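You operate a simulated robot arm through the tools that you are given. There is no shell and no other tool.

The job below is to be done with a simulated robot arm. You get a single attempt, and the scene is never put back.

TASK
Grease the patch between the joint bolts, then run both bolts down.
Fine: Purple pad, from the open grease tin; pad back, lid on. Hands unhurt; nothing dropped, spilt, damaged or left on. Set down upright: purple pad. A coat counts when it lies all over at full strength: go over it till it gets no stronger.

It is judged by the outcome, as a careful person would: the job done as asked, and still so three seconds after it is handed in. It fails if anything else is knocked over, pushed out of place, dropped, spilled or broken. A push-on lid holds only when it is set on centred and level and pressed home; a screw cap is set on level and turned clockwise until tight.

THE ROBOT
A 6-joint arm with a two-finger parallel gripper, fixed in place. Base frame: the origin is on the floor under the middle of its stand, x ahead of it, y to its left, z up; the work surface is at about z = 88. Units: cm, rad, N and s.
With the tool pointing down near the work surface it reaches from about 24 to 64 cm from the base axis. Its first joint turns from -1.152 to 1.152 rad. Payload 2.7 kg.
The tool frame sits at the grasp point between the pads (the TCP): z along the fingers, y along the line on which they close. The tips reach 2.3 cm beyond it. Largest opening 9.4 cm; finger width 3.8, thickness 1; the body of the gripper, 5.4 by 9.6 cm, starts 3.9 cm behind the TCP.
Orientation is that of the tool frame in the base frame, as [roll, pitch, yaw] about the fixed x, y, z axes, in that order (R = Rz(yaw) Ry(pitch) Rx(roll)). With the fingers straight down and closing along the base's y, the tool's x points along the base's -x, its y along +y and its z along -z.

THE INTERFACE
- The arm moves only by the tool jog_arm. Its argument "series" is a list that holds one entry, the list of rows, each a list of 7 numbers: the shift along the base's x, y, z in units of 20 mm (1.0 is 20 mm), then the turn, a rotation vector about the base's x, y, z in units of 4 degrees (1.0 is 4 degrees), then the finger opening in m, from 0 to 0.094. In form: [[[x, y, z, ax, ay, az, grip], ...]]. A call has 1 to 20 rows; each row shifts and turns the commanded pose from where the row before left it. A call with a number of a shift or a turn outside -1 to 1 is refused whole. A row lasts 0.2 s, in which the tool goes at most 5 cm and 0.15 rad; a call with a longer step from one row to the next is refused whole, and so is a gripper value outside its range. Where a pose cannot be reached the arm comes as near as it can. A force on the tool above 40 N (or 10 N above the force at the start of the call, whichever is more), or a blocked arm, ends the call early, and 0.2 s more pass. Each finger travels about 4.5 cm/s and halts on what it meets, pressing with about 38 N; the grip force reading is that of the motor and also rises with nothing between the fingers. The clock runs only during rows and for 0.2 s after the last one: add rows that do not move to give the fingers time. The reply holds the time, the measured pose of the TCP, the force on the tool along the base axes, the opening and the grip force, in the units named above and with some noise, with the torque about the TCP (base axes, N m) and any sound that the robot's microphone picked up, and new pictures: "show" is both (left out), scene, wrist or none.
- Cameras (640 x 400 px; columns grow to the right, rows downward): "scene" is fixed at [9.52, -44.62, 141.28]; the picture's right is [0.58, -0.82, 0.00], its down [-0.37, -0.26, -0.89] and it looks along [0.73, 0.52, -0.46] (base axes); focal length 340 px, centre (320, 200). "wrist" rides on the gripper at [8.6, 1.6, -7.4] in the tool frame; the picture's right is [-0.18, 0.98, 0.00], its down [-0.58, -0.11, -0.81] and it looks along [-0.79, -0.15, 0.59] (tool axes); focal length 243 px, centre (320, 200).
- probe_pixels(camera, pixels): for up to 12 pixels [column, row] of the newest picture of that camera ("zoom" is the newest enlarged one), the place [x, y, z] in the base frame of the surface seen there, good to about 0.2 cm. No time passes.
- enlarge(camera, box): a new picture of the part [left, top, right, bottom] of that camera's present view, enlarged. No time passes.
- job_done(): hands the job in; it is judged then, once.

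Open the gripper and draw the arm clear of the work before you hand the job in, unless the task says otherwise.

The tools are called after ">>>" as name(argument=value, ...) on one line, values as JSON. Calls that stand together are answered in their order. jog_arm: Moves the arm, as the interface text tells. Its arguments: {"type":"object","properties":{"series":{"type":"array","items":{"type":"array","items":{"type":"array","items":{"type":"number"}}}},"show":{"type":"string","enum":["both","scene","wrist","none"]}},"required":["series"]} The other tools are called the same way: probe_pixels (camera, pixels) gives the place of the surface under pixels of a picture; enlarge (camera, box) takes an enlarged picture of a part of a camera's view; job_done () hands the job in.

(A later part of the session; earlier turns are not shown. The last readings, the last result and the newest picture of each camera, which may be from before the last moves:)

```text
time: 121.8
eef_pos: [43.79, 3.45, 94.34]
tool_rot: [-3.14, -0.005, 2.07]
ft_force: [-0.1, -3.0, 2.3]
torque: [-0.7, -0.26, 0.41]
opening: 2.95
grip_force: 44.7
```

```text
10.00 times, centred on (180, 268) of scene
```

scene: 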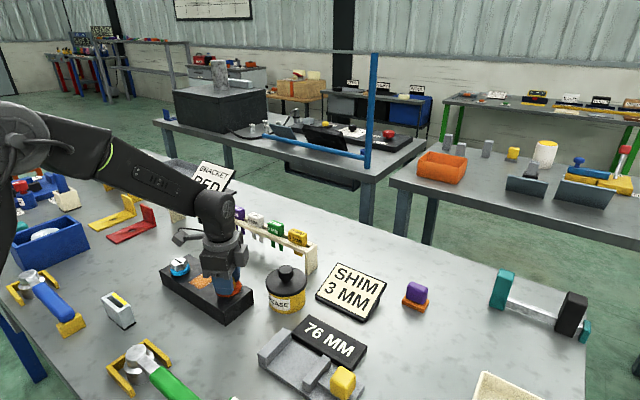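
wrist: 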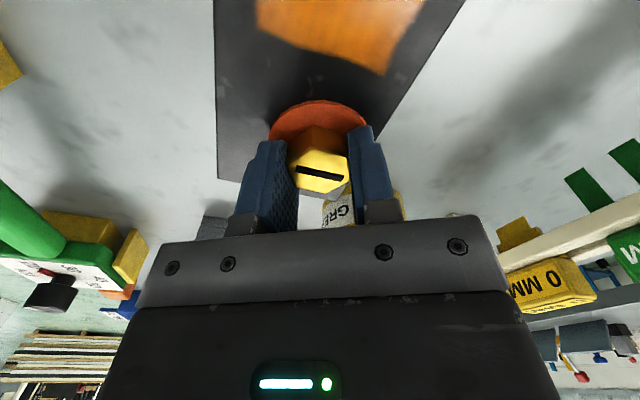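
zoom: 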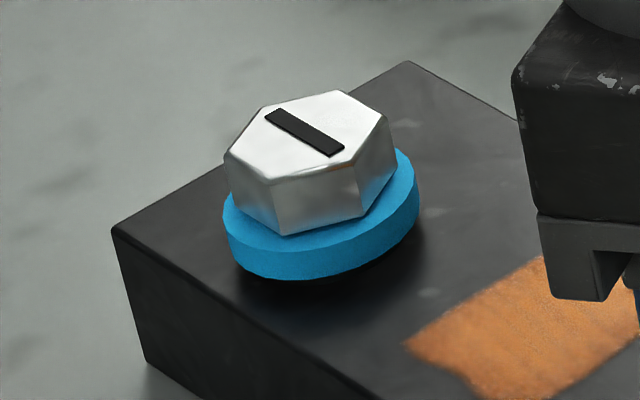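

I need to know what the ring colours mean; I look for any sample joint or sign elsewhere in the room.

>>> enlarge(camera="scene", box=[160, 60, 440, 200])

>>> enlarge(camera="scene", box=[430, 60, 640, 230])

>>> enlarge(camera="scene", box=[0, 120, 170, 260])

>>> enlarge(camera="scene", box=[60, 0, 260, 120])

```text
2.29 times, centred on (300, 130) of scene
```

zoom: 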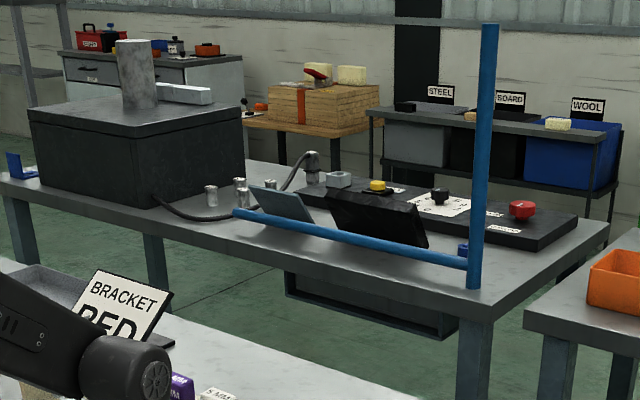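

```text
2.35 times, centred on (535, 145) of scene
```

zoom: 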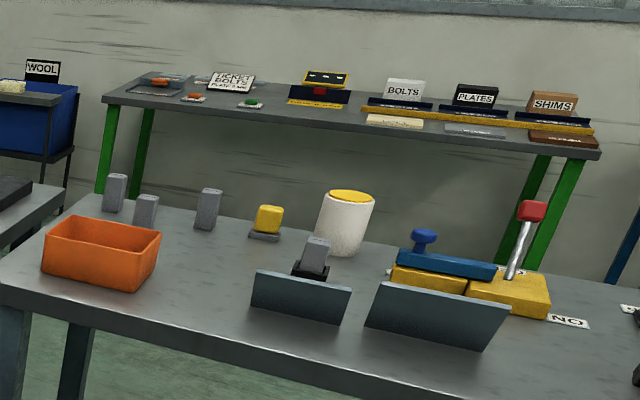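

```text
2.86 times, centred on (85, 190) of scene
```

zoom: 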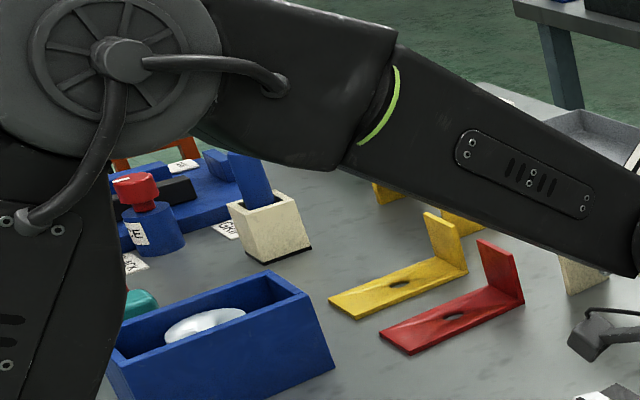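

```text
3.20 times, centred on (160, 60) of scene
```

zoom: 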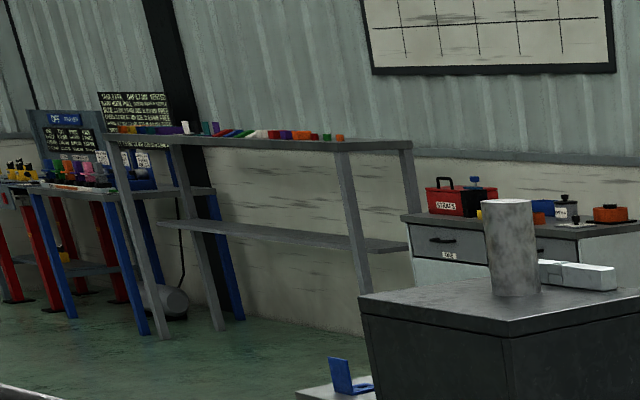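

I look closer at the cards on the far bench (490,95) for anything about bolts.

>>> enlarge(camera="scene", box=[470, 80, 560, 115])

>>> enlarge(camera="scene", box=[550, 80, 640, 115])

```text
7.11 times, centred on (515, 98) of scene
```

zoom: 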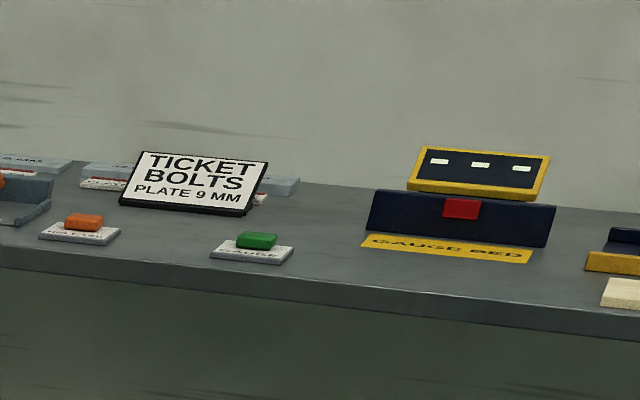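

```text
7.11 times, centred on (595, 98) of scene
```

zoom: 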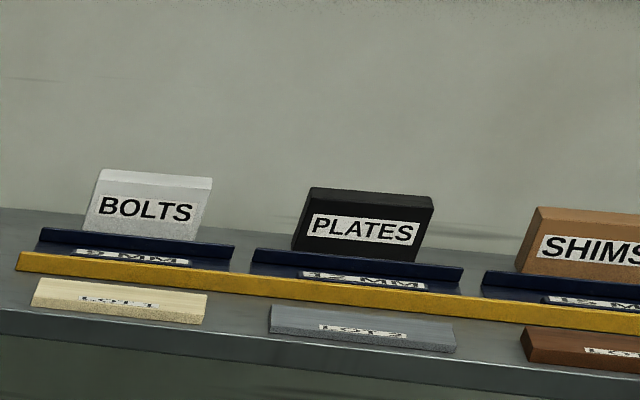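

No sample there. The ring sequence — thick blue while loose, plain black once seated, wide red when I went ~20° further with rising torque — reads as under / right / over-tight. I back off a few degrees and watch whether the red withdraws.

>>> jog_arm(series=[[[0, 0, 0.004, 0, 0, 1, 0.01], [0, 0, 0, 0, 0, 0, 0.01]]], show="wrist")

```text
time: 122.4
eef_pos: [43.83, 3.5, 94.59]
tool_rot: [3.141, -0.005, 2.14]
ft_force: [1.1, -3.9, 3.4]
torque: [1.04, 0.36, -0.54]
opening: 2.94
grip_force: 45.2
```

wrist: 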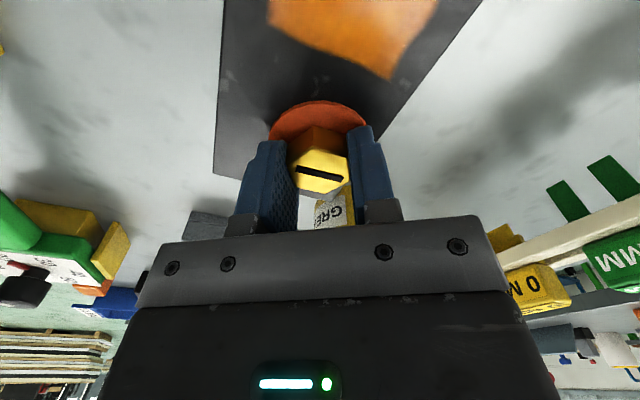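

Still red after 4° back (torque −0.54). I back off another 4°.

>>> jog_arm(series=[[[0, 0, 0.006, 0, 0, 1, 0.01], [0, 0, 0, 0, 0, 0, 0.01]]], show="wrist")

```text
time: 123.0
eef_pos: [43.77, 3.42, 94.58]
tool_rot: [-3.141, -0.006, 2.212]
ft_force: [2.5, -2.2, 3.0]
torque: [0.82, 0.38, -0.38]
opening: 2.96
grip_force: 44.9
```

wrist: 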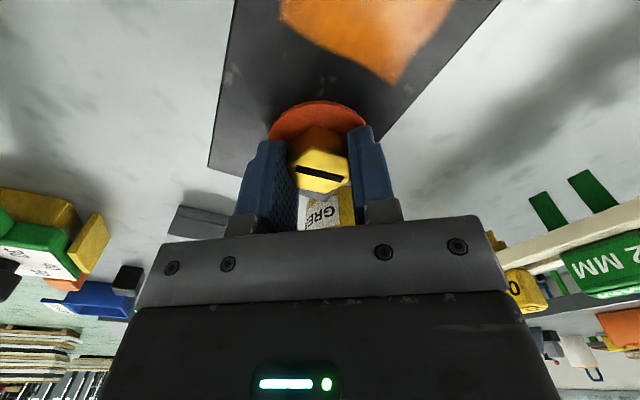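

Still red at yaw 2.21. I continue back another 4°.

>>> jog_arm(series=[[[0, 0, 0.006, 0, 0, 1, 0.01], [0, 0, 0, 0, 0, 0, 0.01]]], show="wrist")

```text
time: 123.6
eef_pos: [43.84, 3.44, 94.5]
tool_rot: [-3.139, -0.005, 2.282]
ft_force: [2.8, -1.3, 0.2]
torque: [0.2, 0.03, -0.32]
opening: 2.92
grip_force: 45.0
```

wrist: 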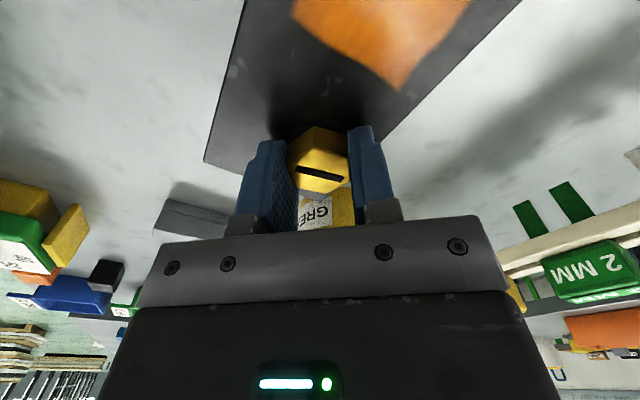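

The red ring withdrew at yaw 2.28, so the indicator is reversible: plain is the right window, red over-tight. I find the lower edge too, backing off 4° steps until blue shows.

>>> jog_arm(series=[[[0, 0, 0.006, 0, 0, 1, 0.01], [0, 0, 0, 0, 0, 0, 0.01]]], show="wrist")

>>> jog_arm(series=[[[0, 0, 0.006, 0, 0, 1, 0.01], [0, 0, 0, 0, 0, 0, 0.01]]], show="wrist")

>>> jog_arm(series=[[[0, 0, 0.006, 0, 0, 1, 0.01], [0, 0, 0, 0, 0, 0, 0.01]]], show="wrist")

```text
time: 124.2
eef_pos: [43.81, 3.56, 94.57]
tool_rot: [-3.14, -0.006, 2.352]
ft_force: [4.3, -1.6, -3.7]
torque: [-0.01, -0.17, -0.3]
opening: 2.94
grip_force: 44.8
```

wrist: 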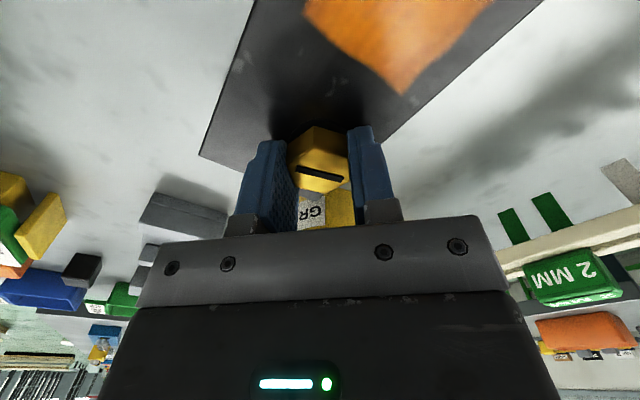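

```text
time: 124.8
eef_pos: [43.75, 3.5, 94.63]
tool_rot: [3.141, -0.005, 2.423]
ft_force: [3.9, 2.7, -2.9]
torque: [-0.12, -0.31, -0.17]
opening: 2.96
grip_force: 45.2
```

wrist: 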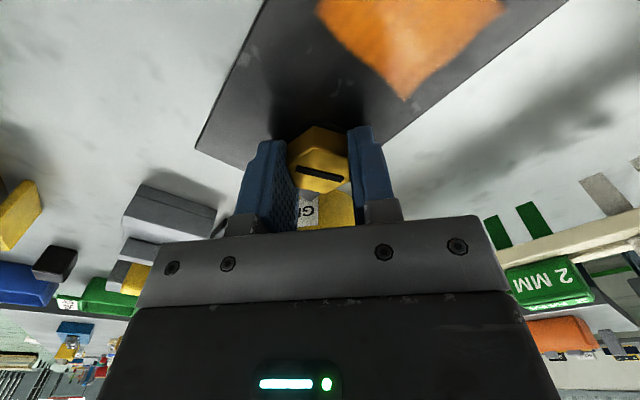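

```text
time: 125.4
eef_pos: [43.87, 3.57, 94.49]
tool_rot: [-3.141, -0.005, 2.491]
ft_force: [4.6, 2.8, 0.4]
torque: [0.31, 0.14, -0.17]
opening: 2.95
grip_force: 44.7
```

wrist: 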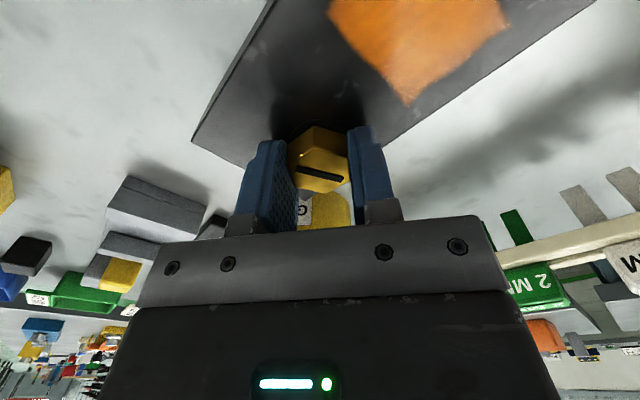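

Still plain at yaw 2.49. I continue backing off to locate the blue edge.

>>> jog_arm(series=[[[0, 0, 0.006, 0, 0, 1, 0.01], [0, 0, 0, 0, 0, 0, 0.01]]], show="wrist")

>>> jog_arm(series=[[[0, 0, 0.006, 0, 0, 1, 0.01], [0, 0, 0, 0, 0, 0, 0.01]]], show="wrist")

```text
time: 126.0
eef_pos: [43.79, 3.45, 94.59]
tool_rot: [-3.14, -0.004, 2.561]
ft_force: [2.5, 4.3, 2.2]
torque: [0.19, 0.01, -0.13]
opening: 2.97
grip_force: 44.4
```

wrist: 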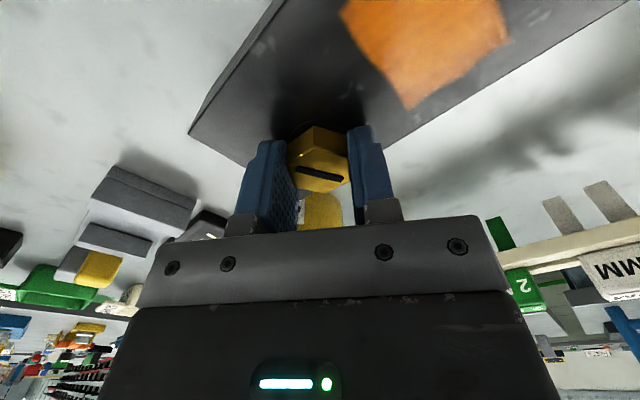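

```text
time: 126.6
eef_pos: [43.84, 3.48, 94.64]
tool_rot: [-3.139, -0.005, 2.629]
ft_force: [2.7, 4.1, 6.7]
torque: [0.21, 0.21, -0.05]
opening: 2.96
grip_force: 44.6
```

wrist: 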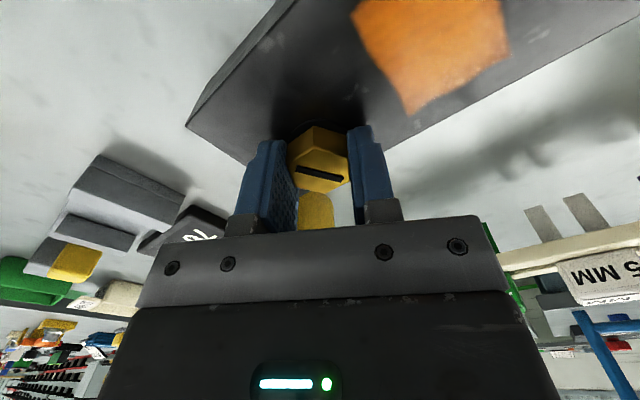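

Still no blue at yaw 2.63 with torque near zero. Two more steps back to find the edge.

>>> jog_arm(series=[[[0, 0, 0.006, 0, 0, 1, 0.01], [0, 0, 0, 0, 0, 0, 0.01]]], show="wrist")

>>> jog_arm(series=[[[0, 0, 0.006, 0, 0, 1, 0.01], [0, 0, 0, 0, 0, 0, 0.01]]], show="wrist")

```text
time: 127.2
eef_pos: [43.81, 3.55, 94.48]
tool_rot: [-3.141, -0.002, 2.698]
ft_force: [2.0, 3.7, 8.9]
torque: [0.16, 0.15, -0.06]
opening: 2.94
grip_force: 44.7
```

wrist: 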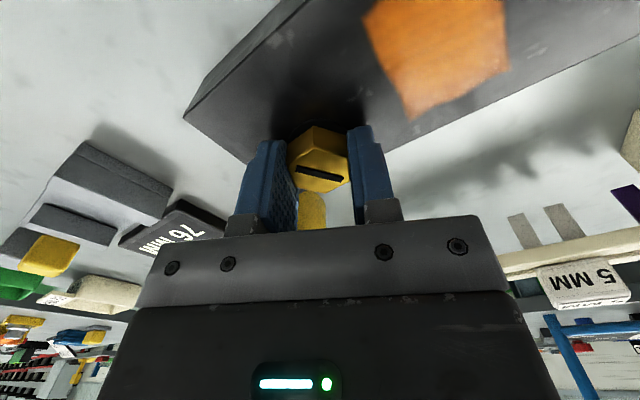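

```text
time: 127.8
eef_pos: [43.77, 3.51, 94.61]
tool_rot: [-3.139, -0.007, 2.77]
ft_force: [-4.2, 2.2, 11.8]
torque: [-0.07, -0.61, -0.04]
opening: 2.95
grip_force: 44.8
```

wrist: 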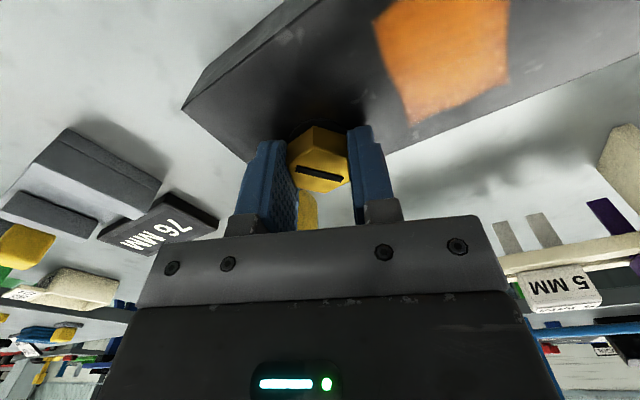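

No torque now and still no blue, so I zoom in to see the collar and the gap.

>>> enlarge(camera="scene", box=[206, 264, 254, 304])

>>> enlarge(camera="wrist", box=[260, 90, 400, 210])

```text
10.00 times, centred on (230, 284) of scene
```

zoom: 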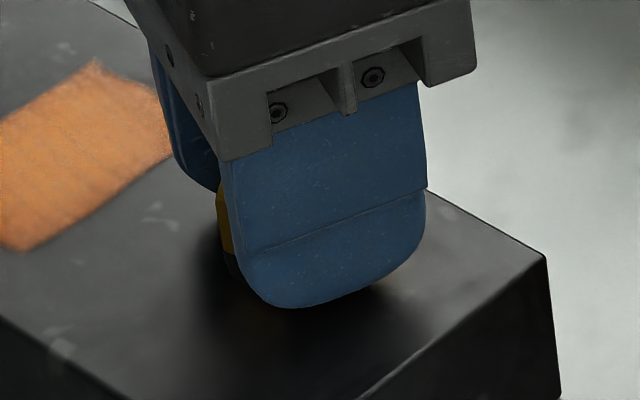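

```text
3.33 times, centred on (330, 150) of wrist
```

zoom: 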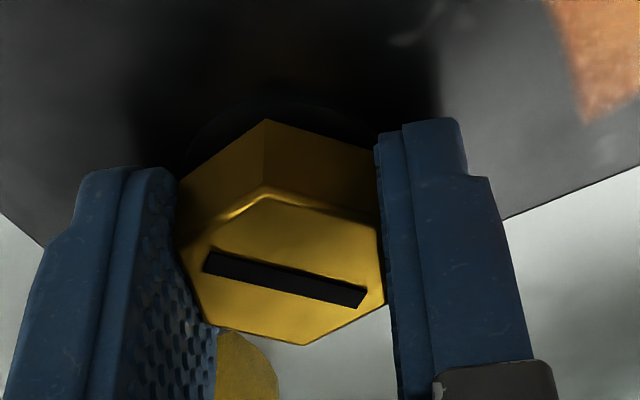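

I back off a little more to find where the blue returns.

>>> jog_arm(series=[[[0, 0, 0.008, 0, 0, 1, 0.01], [0, 0, 0, 0, 0, 0, 0.01]]], show="wrist")

>>> jog_arm(series=[[[0, 0, 0.008, 0, 0, 1, 0.01], [0, 0, 0, 0, 0, 0, 0.01]]], show="wrist")

```text
time: 128.4
eef_pos: [43.82, 3.58, 94.66]
tool_rot: [-3.139, -0.005, 2.84]
ft_force: [-2.5, 0.3, 12.8]
torque: [0.14, 0.12, -0.03]
opening: 2.96
grip_force: 44.9
```

wrist: 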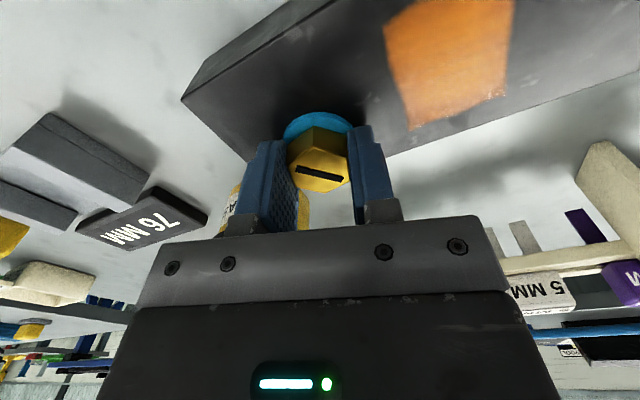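

```text
time: 129.0
eef_pos: [43.74, 3.51, 94.71]
tool_rot: [3.142, -0.004, 2.91]
ft_force: [-6.0, 3.5, 13.6]
torque: [0.03, -0.07, -0.05]
opening: 2.97
grip_force: 44.7
```

wrist: 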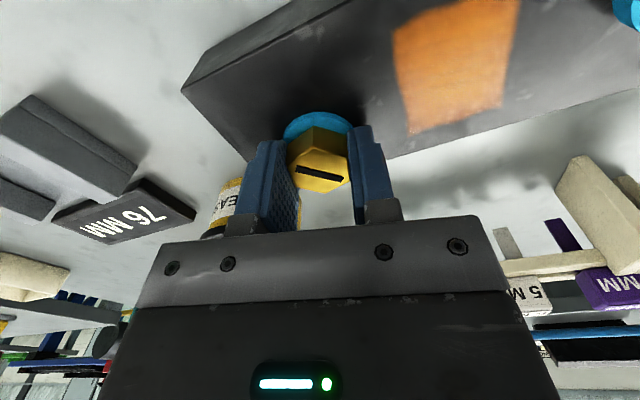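

Blue returned at yaw ≈2.80 and red starts near 2.25, so the right window is about 2.25–2.80. I turn clockwise to about 2.45, in the firmer half of the window.

>>> jog_arm(series=[[[0, 0, -0.002, 0, 0, -1, 0.01], [0, 0, -0.004, 0, 0, -1, 0.01], [0, 0, -0.006, 0, 0, -1, 0.01], [0, 0, -0.006, 0, 0, -1, 0.01], [0, 0, -0.006, 0, 0, -1, 0.01], [0, 0, -0.006, 0, 0, -1, 0.01], [0, 0, -0.004, 0, 0, -0.7, 0.01], [0, 0, 0, 0, 0, 0, 0.01], [0, 0, 0, 0, 0, 0, 0.01]]], show="wrist")

```text
time: 131.0
eef_pos: [43.86, 3.36, 94.53]
tool_rot: [-3.139, -0.005, 2.439]
ft_force: [-0.8, 1.7, 3.3]
torque: [-0.42, -0.42, -0.13]
opening: 2.93
grip_force: 44.9
```

wrist: 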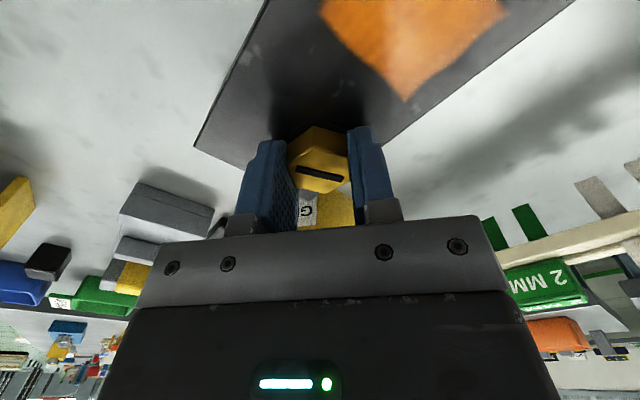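

Plain at yaw 2.44. I release the gold bolt and lift off to check that the ring stays plain.

>>> jog_arm(series=[[[0, 0, 0, 0, 0, 0, 0.05], [0, 0, 0, 0, 0, 0, 0.05], [0, 0, 0, 0, 0, 0, 0.05], [0, 0, 0.5, 0, 0, 0, 0.05], [0, 0, 0.9, 0, 0, 0, 0.05], [0, 0, 0.9, 0, 0, 0, 0.05], [0, 0, 0.9, 0, 0, 0, 0.05], [0, 0, 0.9, 0, 0, 0, 0.05], [0, 0, 0, 0, 0, 0, 0.05]]])

>>> enlarge(camera="scene", box=[206, 264, 254, 304])

```text
time: 133.0
eef_pos: [43.65, 3.48, 102.77]
tool_rot: [-3.141, -0.006, 2.442]
ft_force: [0.1, 0.4, -0.1]
torque: [-0.01, 0.0, 0.02]
opening: 5.01
grip_force: 0.0
```

scene: 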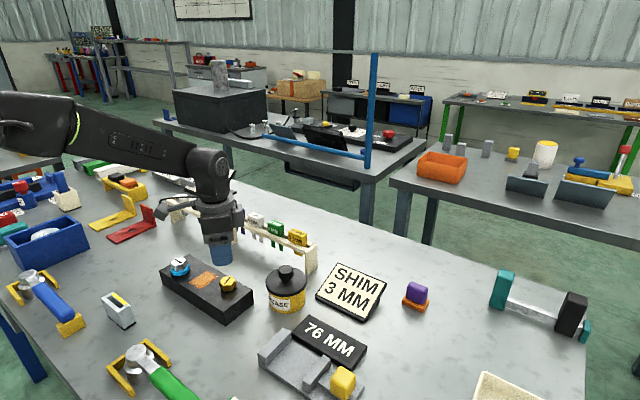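
wrist: 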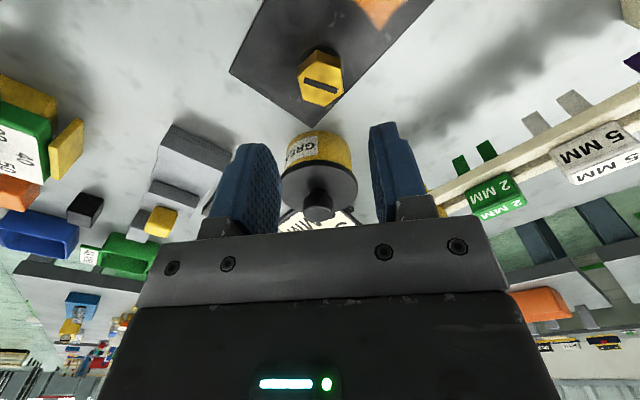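

```text
10.00 times, centred on (230, 284) of scene
```

zoom: 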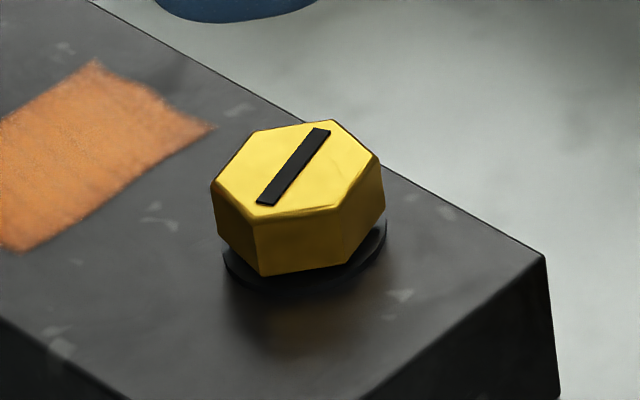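

The gold bolt stays plain. Next the silver bolt at (41.1, 16.3): I move over it and rotate the tool up toward +150° for one long clockwise stroke.

>>> jog_arm(series=[[[-0.1275, 0.641, 0, 0, 0, 1, 0.05], [-0.1275, 0.641, 0, 0, 0, 1, 0.05], [-0.1275, 0.641, 0, 0, 0, 1, 0.05], [-0.1275, 0.641, 0, 0, 0, 1, 0.05], [-0.1275, 0.641, 0, 0, 0, 1, 0.05], [-0.1275, 0.641, 0, 0, 0, 1, 0.05], [-0.1275, 0.641, 0, 0, 0, 1, 0.05], [-0.1275, 0.641, 0, 0, 0, 1, 0.05], [-0.1275, 0.641, 0, 0, 0, 1, 0.05], [-0.1275, 0.641, 0, 0, 0, 1, 0.05], [0, 0, 0, 0, 0, 1, 0.05], [0, 0, 0, 0, 0, 1, 0.05], [0, 0, 0, 0, 0, 1, 0.05], [0, 0, 0, 0, 0, 1, 0.05], [0, 0, 0, 0, 0, 1, 0.05], [0, 0, 0, 0, 0, 1, 0.05], [0, 0, 0, 0, 0, 1, 0.05], [0, 0, 0, 0, 0, 1, 0.05], [0, 0, 0, 0, 0, 1, 0.05], [0, 0, 0, 0, 0, 1, 0.05]]], show="scene")

>>> jog_arm(series=[[[0, 0, 0, 0, 0, 1, 0.05], [0, 0, 0, 0, 0, 1, 0.05], [0, 0, 0, 0, 0, 1, 0.05], [0, 0, 0, 0, 0, 1, 0.05], [0, 0, 0, 0, 0, 1, 0.05], [0, 0, 0, 0, 0, 1, 0.05], [0, 0, 0, 0, 0, 1, 0.05], [0, 0, 0, 0, 0, 1, 0.05], [0, 0, 0, 0, 0, 1, 0.05], [0, 0, 0, 0, 0, 1, 0.05], [0, 0, 0, 0, 0, 1, 0.05], [0, 0, 0, 0, 0, 1, 0.05], [0, 0, 0, 0, 0, 1, 0.05], [0, 0, 0, 0, 0, 1, 0.05], [0, 0, 0, 0, 0, 1, 0.05], [0, 0, 0, 0, 0, 1, 0.05], [0, 0, 0, 0, 0, 1, 0.05], [0, 0, 0, 0, 0, 1, 0.05], [0, 0, 0, 0, 0, 1, 0.05], [0, 0, 0, 0, 0, 1, 0.05]]])

```text
time: 137.2
eef_pos: [41.23, 16.25, 102.81]
tool_rot: [-3.139, -0.004, -2.442]
ft_force: [-0.3, -0.3, -0.3]
torque: [0.03, -0.01, 0.02]
opening: 4.98
grip_force: 0.0
```

scene: 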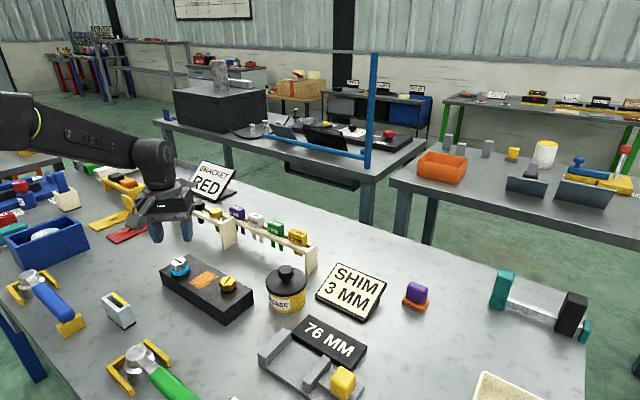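

```text
time: 141.4
eef_pos: [41.26, 16.26, 102.81]
tool_rot: [-3.14, -0.004, -1.046]
ft_force: [0.2, -0.4, 0.6]
torque: [0.03, -0.01, -0.02]
opening: 4.98
grip_force: 0.0
```

scene: 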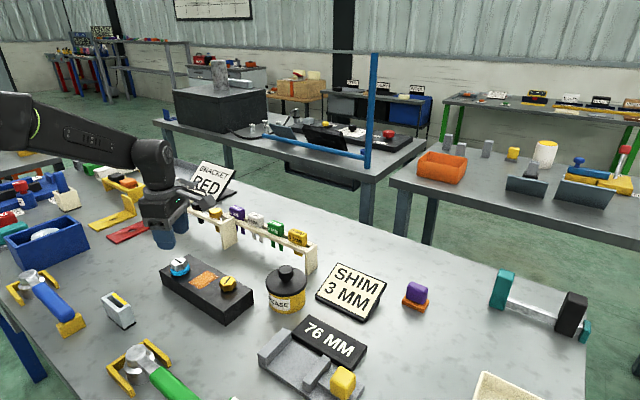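
wrist: 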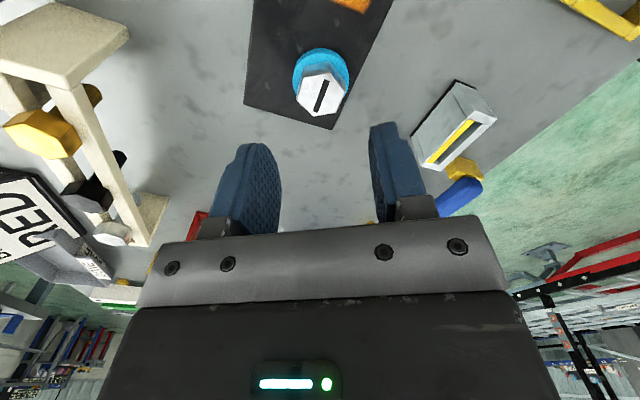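

At +120°; I turn 30° more to +150° and check centring over the silver hex.

>>> jog_arm(series=[[[0, 0, 0, 0, 0, 1, 0.05], [0, 0, 0, 0, 0, 1, 0.05], [0, 0, 0, 0, 0, 1, 0.05], [0, 0, 0, 0, 0, 1, 0.05], [0, 0, 0, 0, 0, 1, 0.05], [0, 0, 0, 0, 0, 1, 0.05], [0, 0, 0, 0, 0, 1, 0.05], [0, 0, 0, 0, 0, 0.48, 0.05], [0, 0, 0, 0, 0, 0, 0.05]]])

>>> enlarge(camera="wrist", box=[240, 30, 400, 130])

```text
time: 143.4
eef_pos: [41.37, 16.29, 102.81]
tool_rot: [-3.14, -0.004, -0.527]
ft_force: [1.1, -0.4, -0.5]
torque: [0.03, -0.01, -0.01]
opening: 5.0
grip_force: 0.0
```

scene: 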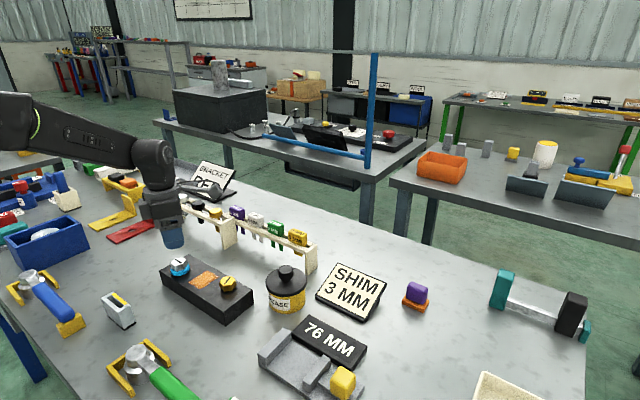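
wrist: 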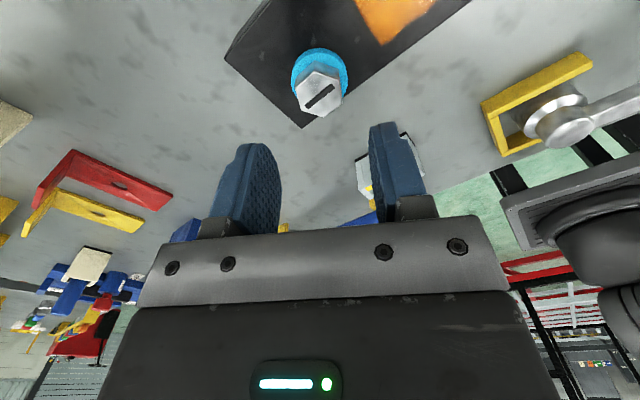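

```text
4.00 times, centred on (320, 80) of wrist
```

zoom: 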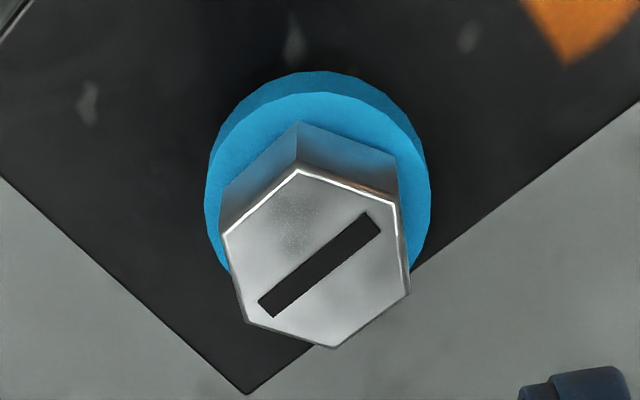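

The hex seems shifted a few mm from centre; I probe its top corners to get its position precisely.

>>> probe_pixels(camera="zoom", pixels=[[298, 178], [390, 212], [402, 288], [335, 338], [252, 316], [232, 237], [318, 262], [290, 220], [350, 310]])

```text
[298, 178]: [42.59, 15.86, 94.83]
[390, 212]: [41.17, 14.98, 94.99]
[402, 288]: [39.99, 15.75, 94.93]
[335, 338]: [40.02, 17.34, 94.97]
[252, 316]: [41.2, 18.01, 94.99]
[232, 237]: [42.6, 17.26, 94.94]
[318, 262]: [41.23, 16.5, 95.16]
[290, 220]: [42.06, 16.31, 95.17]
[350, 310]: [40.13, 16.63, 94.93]
```

Silver hex centre ≈ (41.26, 16.53), top ≈94.95. I shift +y 2.6 mm and descend to grasp height.

>>> jog_arm(series=[[[0, 0.13, -0.8, 0, 0, 0, 0.05], [0, 0, -0.8, 0, 0, 0, 0.05], [0, 0, -0.8, 0, 0, 0, 0.05], [0, 0, -0.8, 0, 0, 0, 0.05], [0, 0, -0.3, 0, 0, 0, 0.05], [0, 0, -0.13, 0, 0, 0, 0.05], [0, 0, 0, 0, 0, 0, 0.05]]], show="wrist")

>>> enlarge(camera="wrist", box=[240, 80, 420, 220])

```text
time: 145.0
eef_pos: [41.22, 16.6, 95.51]
tool_rot: [-3.14, -0.005, -0.527]
ft_force: [0.1, 0.2, -0.1]
torque: [0.01, -0.02, 0.02]
opening: 5.0
grip_force: 0.2
```

wrist: 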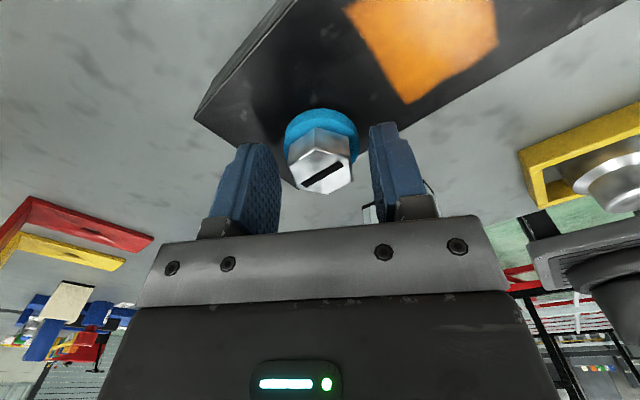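

```text
2.86 times, centred on (330, 150) of wrist
```

zoom: 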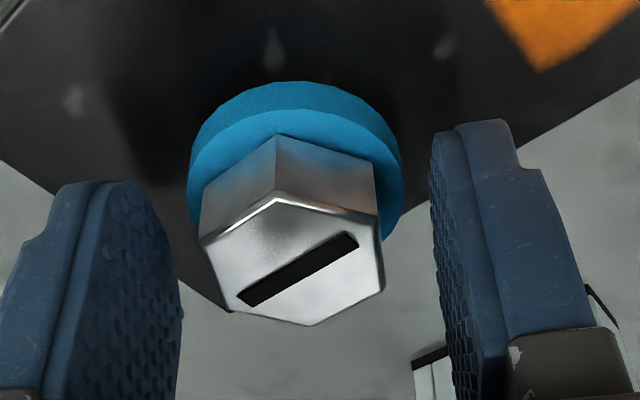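

The flats face the fingers and the hex is centred. I close on it.

>>> jog_arm(series=[[[0, 0, 0, 0, 0, 0, 0.01], [0, 0, 0, 0, 0, 0, 0.01], [0, 0, 0, 0, 0, 0, 0.01], [0, 0, 0, 0, 0, 0, 0.01]]], show="wrist")

```text
time: 146.0
eef_pos: [41.22, 16.51, 95.56]
tool_rot: [-3.141, -0.003, -0.527]
ft_force: [-3.3, -5.9, 1.0]
torque: [-0.12, 0.12, 0.02]
opening: 2.97
grip_force: 45.2
```

wrist: 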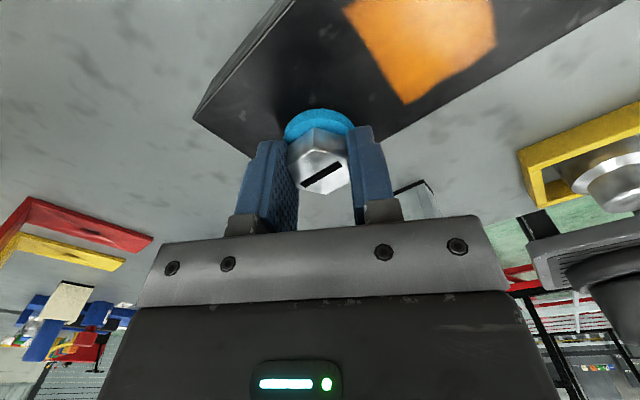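

Gripped with little side force. I turn clockwise 40°, following down 0.15 mm per row.

>>> jog_arm(series=[[[-0.01, -0.02, -0.0075, 0, 0, -1, 0.01], [0, 0, -0.0075, 0, 0, -1, 0.01], [0, 0, -0.0075, 0, 0, -1, 0.01], [0, 0, -0.0075, 0, 0, -1, 0.01], [0, 0, -0.0075, 0, 0, -1, 0.01], [0, 0, -0.0075, 0, 0, -1, 0.01], [0, 0, -0.0075, 0, 0, -1, 0.01], [0, 0, -0.0075, 0, 0, -1, 0.01], [0, 0, -0.0075, 0, 0, -1, 0.01], [0, 0, -0.0075, 0, 0, -1, 0.01], [0, 0, 0, 0, 0, 0, 0.01]]], show="wrist")

```text
time: 148.4
eef_pos: [41.2, 16.43, 95.37]
tool_rot: [3.14, -0.006, -1.227]
ft_force: [-9.4, -16.5, -3.2]
torque: [-0.11, 0.03, 0.0]
opening: 2.93
grip_force: 44.8
```

wrist: 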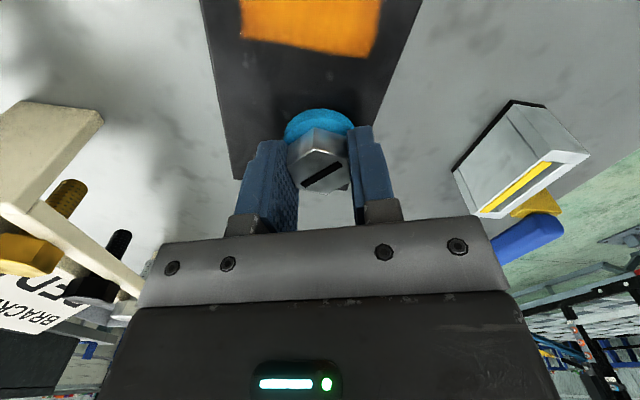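

Turning well; side force suggests a small shift −x, −y. I continue another 40°.

>>> jog_arm(series=[[[-0.03, -0.05, -0.0075, 0, 0, -1, 0.01], [0, 0, -0.0075, 0, 0, -1, 0.01], [0, 0, -0.0075, 0, 0, -1, 0.01], [0, 0, -0.0075, 0, 0, -1, 0.01], [0, 0, -0.0075, 0, 0, -1, 0.01], [0, 0, -0.0075, 0, 0, -1, 0.01], [0, 0, -0.0075, 0, 0, -1, 0.01], [0, 0, -0.0075, 0, 0, -1, 0.01], [0, 0, -0.0075, 0, 0, -1, 0.01], [0, 0, -0.0075, 0, 0, -1, 0.01], [0, 0, 0, 0, 0, 0, 0.01]]], show="none")

```text
time: 150.8
eef_pos: [41.19, 16.48, 95.21]
tool_rot: [3.142, -0.007, -1.925]
ft_force: [-2.6, 4.1, -26.0]
torque: [0.83, -0.27, 0.01]
opening: 2.96
grip_force: 45.0
```

Vertical pull is −26 N; I catch up 1.2 mm and follow slightly faster for the next 40°.

>>> jog_arm(series=[[[0, 0.01, -0.05, 0, 0, -1, 0.01], [0, 0, -0.02, 0, 0, -1, 0.01], [0, 0, -0.009, 0, 0, -1, 0.01], [0, 0, -0.009, 0, 0, -1, 0.01], [0, 0, -0.009, 0, 0, -1, 0.01], [0, 0, -0.009, 0, 0, -1, 0.01], [0, 0, -0.009, 0, 0, -1, 0.01], [0, 0, -0.009, 0, 0, -1, 0.01], [0, 0, -0.009, 0, 0, -1, 0.01], [0, 0, -0.009, 0, 0, -1, 0.01], [0, 0, 0, 0, 0, 0, 0.01]]], show="wrist")

```text
time: 153.2
eef_pos: [41.07, 16.44, 95.01]
tool_rot: [-3.14, -0.01, -2.623]
ft_force: [-27.7, 3.2, 17.5]
torque: [0.37, 0.1, -0.05]
opening: 2.92
grip_force: 44.9
```

wrist: 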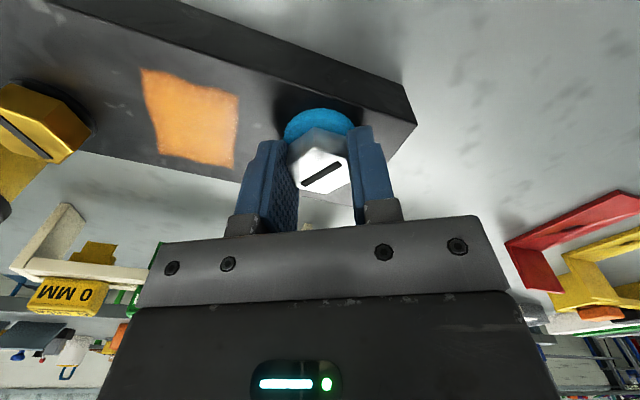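

Total 120°. Side force −28 N in x and +17 N up: I shift −x and ease up, then continue 40°.

>>> jog_arm(series=[[[-0.07, 0.01, 0.025, 0, 0, -1, 0.01], [0, 0, -0.0075, 0, 0, -1, 0.01], [0, 0, -0.0075, 0, 0, -1, 0.01], [0, 0, -0.0075, 0, 0, -1, 0.01], [0, 0, -0.0075, 0, 0, -1, 0.01], [0, 0, -0.0075, 0, 0, -1, 0.01], [0, 0, -0.0075, 0, 0, -1, 0.01], [0, 0, -0.0075, 0, 0, -1, 0.01], [0, 0, 0, 0, 0, 0, 0.01]]], show="none")

```text
time: 155.2
eef_pos: [41.21, 16.45, 95.0]
tool_rot: [3.141, -0.003, 3.1]
ft_force: [1.7, 9.4, -14.3]
torque: [0.17, -1.07, -0.02]
opening: 2.95
grip_force: 44.9
```

Total 152°. I catch up slightly and go on another 40°.

>>> jog_arm(series=[[[0, 0.03, -0.035, 0, 0, -1, 0.01], [0, 0, -0.008, 0, 0, -1, 0.01], [0, 0, -0.008, 0, 0, -1, 0.01], [0, 0, -0.008, 0, 0, -1, 0.01], [0, 0, -0.008, 0, 0, -1, 0.01], [0, 0, -0.008, 0, 0, -1, 0.01], [0, 0, -0.008, 0, 0, -1, 0.01], [0, 0, -0.008, 0, 0, -1, 0.01], [0, 0, -0.008, 0, 0, -1, 0.01], [0, 0, -0.008, 0, 0, -1, 0.01], [0, 0, 0, 0, 0, 0, 0.01]]], show="wrist")

```text
time: 157.6
eef_pos: [41.06, 16.6, 94.73]
tool_rot: [3.14, -0.003, 2.404]
ft_force: [5.7, 4.3, 9.9]
torque: [0.05, 0.0, -0.07]
opening: 2.92
grip_force: 45.3
```

wrist: 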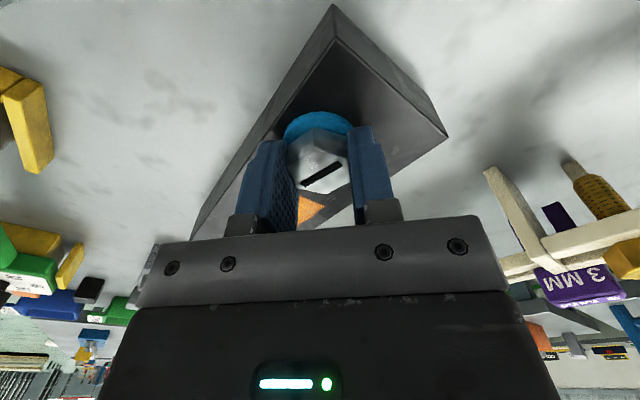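

Total 192°, still blue. I continue 28° with lighter descent.

>>> jog_arm(series=[[[0.02, 0.01, 0, 0, 0, -1, 0.01], [0, 0, -0.005, 0, 0, -1, 0.01], [0, 0, -0.007, 0, 0, -1, 0.01], [0, 0, -0.007, 0, 0, -1, 0.01], [0, 0, -0.007, 0, 0, -1, 0.01], [0, 0, -0.007, 0, 0, -1, 0.01], [0, 0, -0.007, 0, 0, -1, 0.01], [0, 0, 0, 0, 0, 0, 0.01]]], show="wrist")

```text
time: 159.4
eef_pos: [41.18, 16.56, 94.78]
tool_rot: [3.141, -0.004, 1.916]
ft_force: [11.0, 10.8, 5.2]
torque: [-0.27, -0.31, -0.02]
opening: 2.94
grip_force: 45.7
```

wrist: 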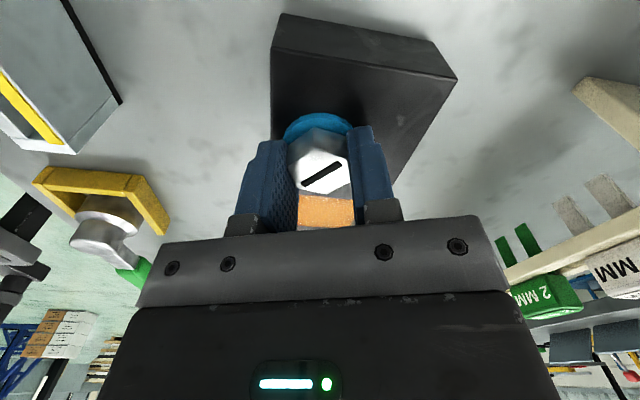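

Total 220°, still blue. Now in small 8° steps.

>>> jog_arm(series=[[[0.02, 0.02, -0.006, 0, 0, -1, 0.01], [0, 0, -0.007, 0, 0, -1, 0.01], [0, 0, 0, 0, 0, 0, 0.01]]], show="wrist")

>>> jog_arm(series=[[[0, 0, -0.007, 0, 0, -1, 0.01], [0, 0, 0, 0, 0, 0, 0.01]]], show="wrist")

```text
time: 160.2
eef_pos: [41.11, 16.54, 94.71]
tool_rot: [-3.141, -0.006, 1.775]
ft_force: [8.7, 6.1, 8.1]
torque: [0.58, -0.04, -0.02]
opening: 2.93
grip_force: 45.1
```

wrist: 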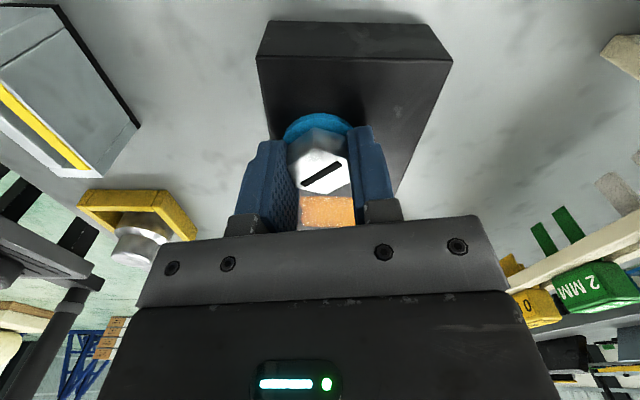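

```text
time: 160.8
eef_pos: [41.33, 16.65, 94.57]
tool_rot: [-3.14, -0.007, 1.706]
ft_force: [8.7, 4.4, 6.5]
torque: [0.5, -0.13, -0.06]
opening: 2.95
grip_force: 45.2
```

wrist: 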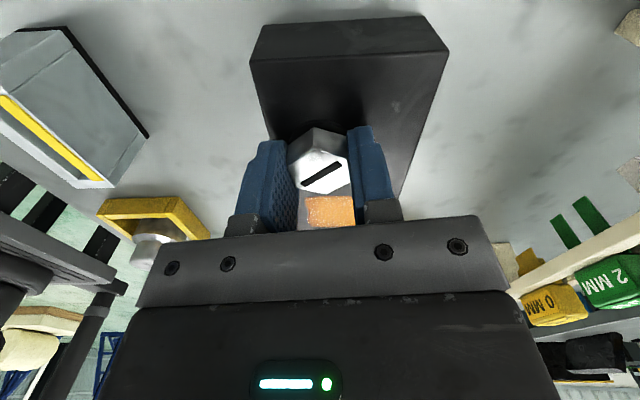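

The blue ring vanished at yaw 1.71 (total 232°), same as gold. I go 18° further into the window in steps, watching for red.

>>> jog_arm(series=[[[0, 0, -0.006, 0, 0, -1, 0.01], [0, 0, -0.006, 0, 0, -1, 0.01], [0, 0, 0, 0, 0, 0, 0.01]]], show="wrist")

>>> jog_arm(series=[[[0, 0, -0.006, 0, 0, -1, 0.01], [0, 0, -0.006, 0, 0, -1, 0.01], [0, 0, 0, 0, 0, -0.4, 0.01], [0, 0, 0, 0, 0, 0, 0.01]]], show="wrist")

```text
time: 161.6
eef_pos: [41.24, 16.54, 94.6]
tool_rot: [3.141, -0.004, 1.567]
ft_force: [11.5, 6.0, 6.3]
torque: [-0.3, -0.15, 0.02]
opening: 2.93
grip_force: 44.9
```

wrist: 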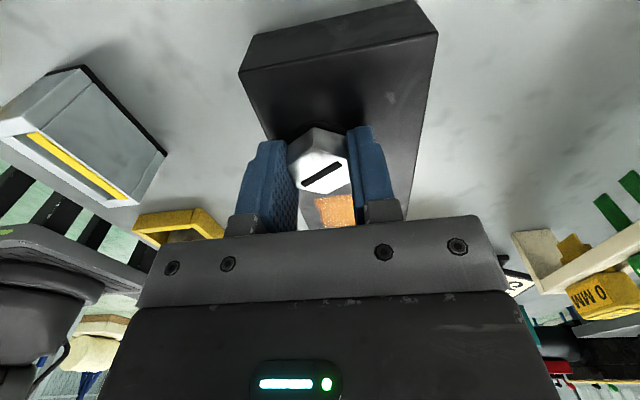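

```text
time: 162.6
eef_pos: [41.27, 16.52, 94.56]
tool_rot: [-3.141, -0.005, 1.401]
ft_force: [13.9, 4.6, 5.1]
torque: [-0.64, -0.09, 0.12]
opening: 2.93
grip_force: 44.8
```

wrist: 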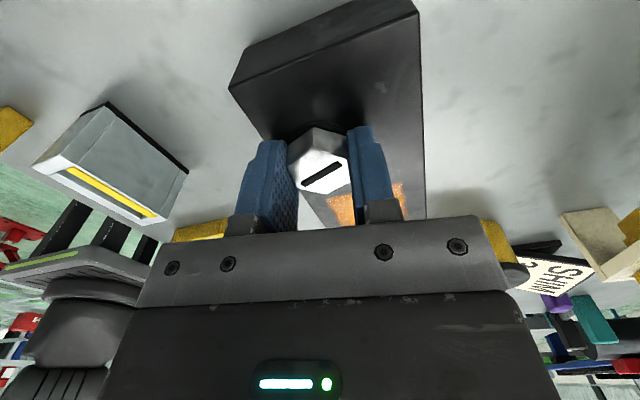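

Silver is plain at total 250° with torque 0.12, matching the gold. I release and lift clear.

>>> jog_arm(series=[[[0, 0, 0, 0, 0, 0, 0.05], [0, 0, 0, 0, 0, 0, 0.05], [0, 0, 0, 0, 0, 0, 0.05], [0, 0, 0.5, 0, 0, 0, 0.05], [0, 0, 0.9, 0, 0, 0, 0.05], [0, 0, 0.9, 0, 0, 0, 0.05], [0, 0, 0.9, 0, 0, 0, 0.05], [0, 0, 0.9, 0, 0, 0, 0.05], [0, 0, 0.9, 0, 0, 0.5, 0.05], [0, 0, 0.9, 0, 0, 1, 0.05], [0, 0, 0.9, 0, 0, 1, 0.05], [0, 0, 0, 0, 0, 1, 0.05]]])

>>> enlarge(camera="scene", box=[160, 248, 250, 304])

```text
time: 165.2
eef_pos: [41.2, 16.54, 108.25]
tool_rot: [-3.141, -0.002, 1.646]
ft_force: [0.4, 0.1, 0.8]
torque: [0.0, -0.01, -0.01]
opening: 5.0
grip_force: 0.1
```

scene: 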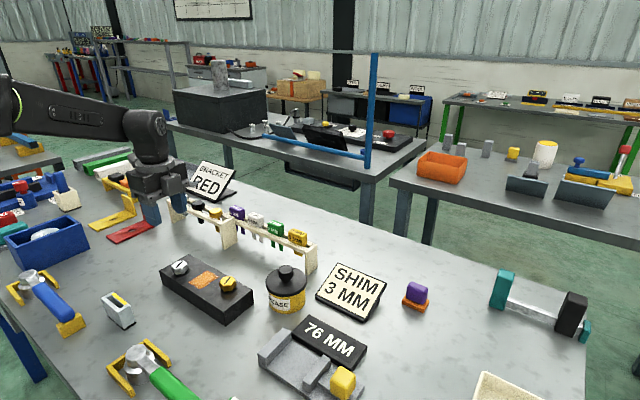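
wrist: 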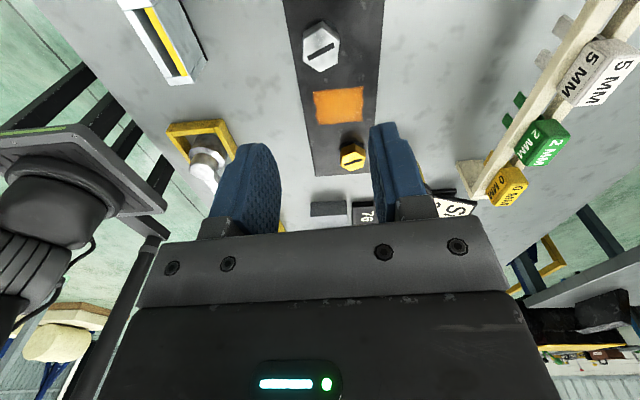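

```text
7.11 times, centred on (205, 276) of scene
```

zoom: 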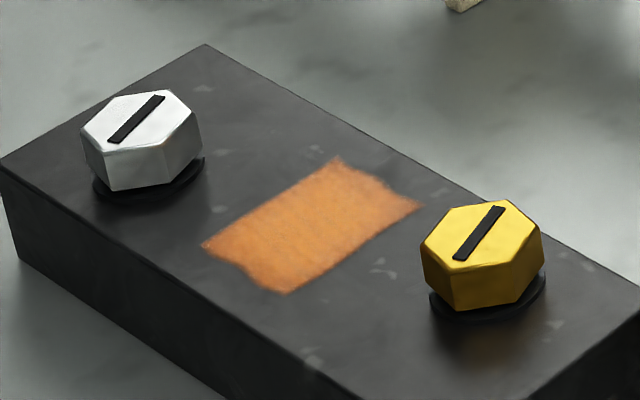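

Both bolts are down with plain collars, slots at the same angle. I check the coat from above in the wrist view and the overall table once more.

>>> enlarge(camera="wrist", box=[280, 60, 400, 150])

>>> enlarge(camera="scene", box=[240, 250, 460, 390])

```text
4.44 times, centred on (340, 105) of wrist
```

zoom: 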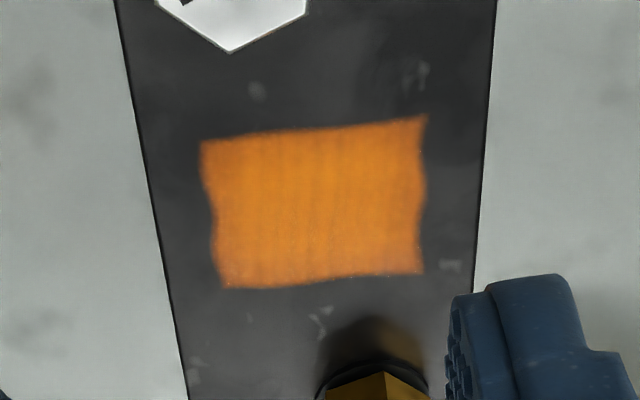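

```text
2.86 times, centred on (350, 320) of scene
```

zoom: 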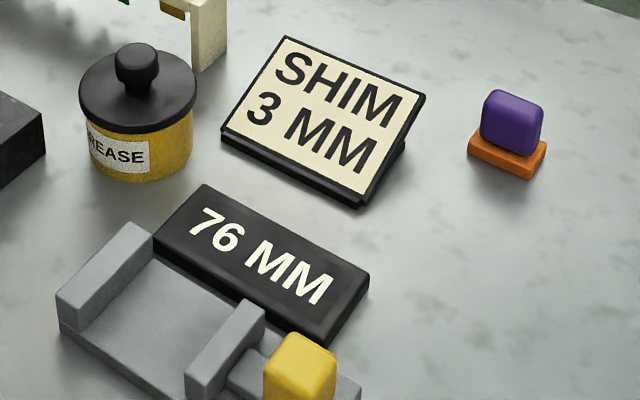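

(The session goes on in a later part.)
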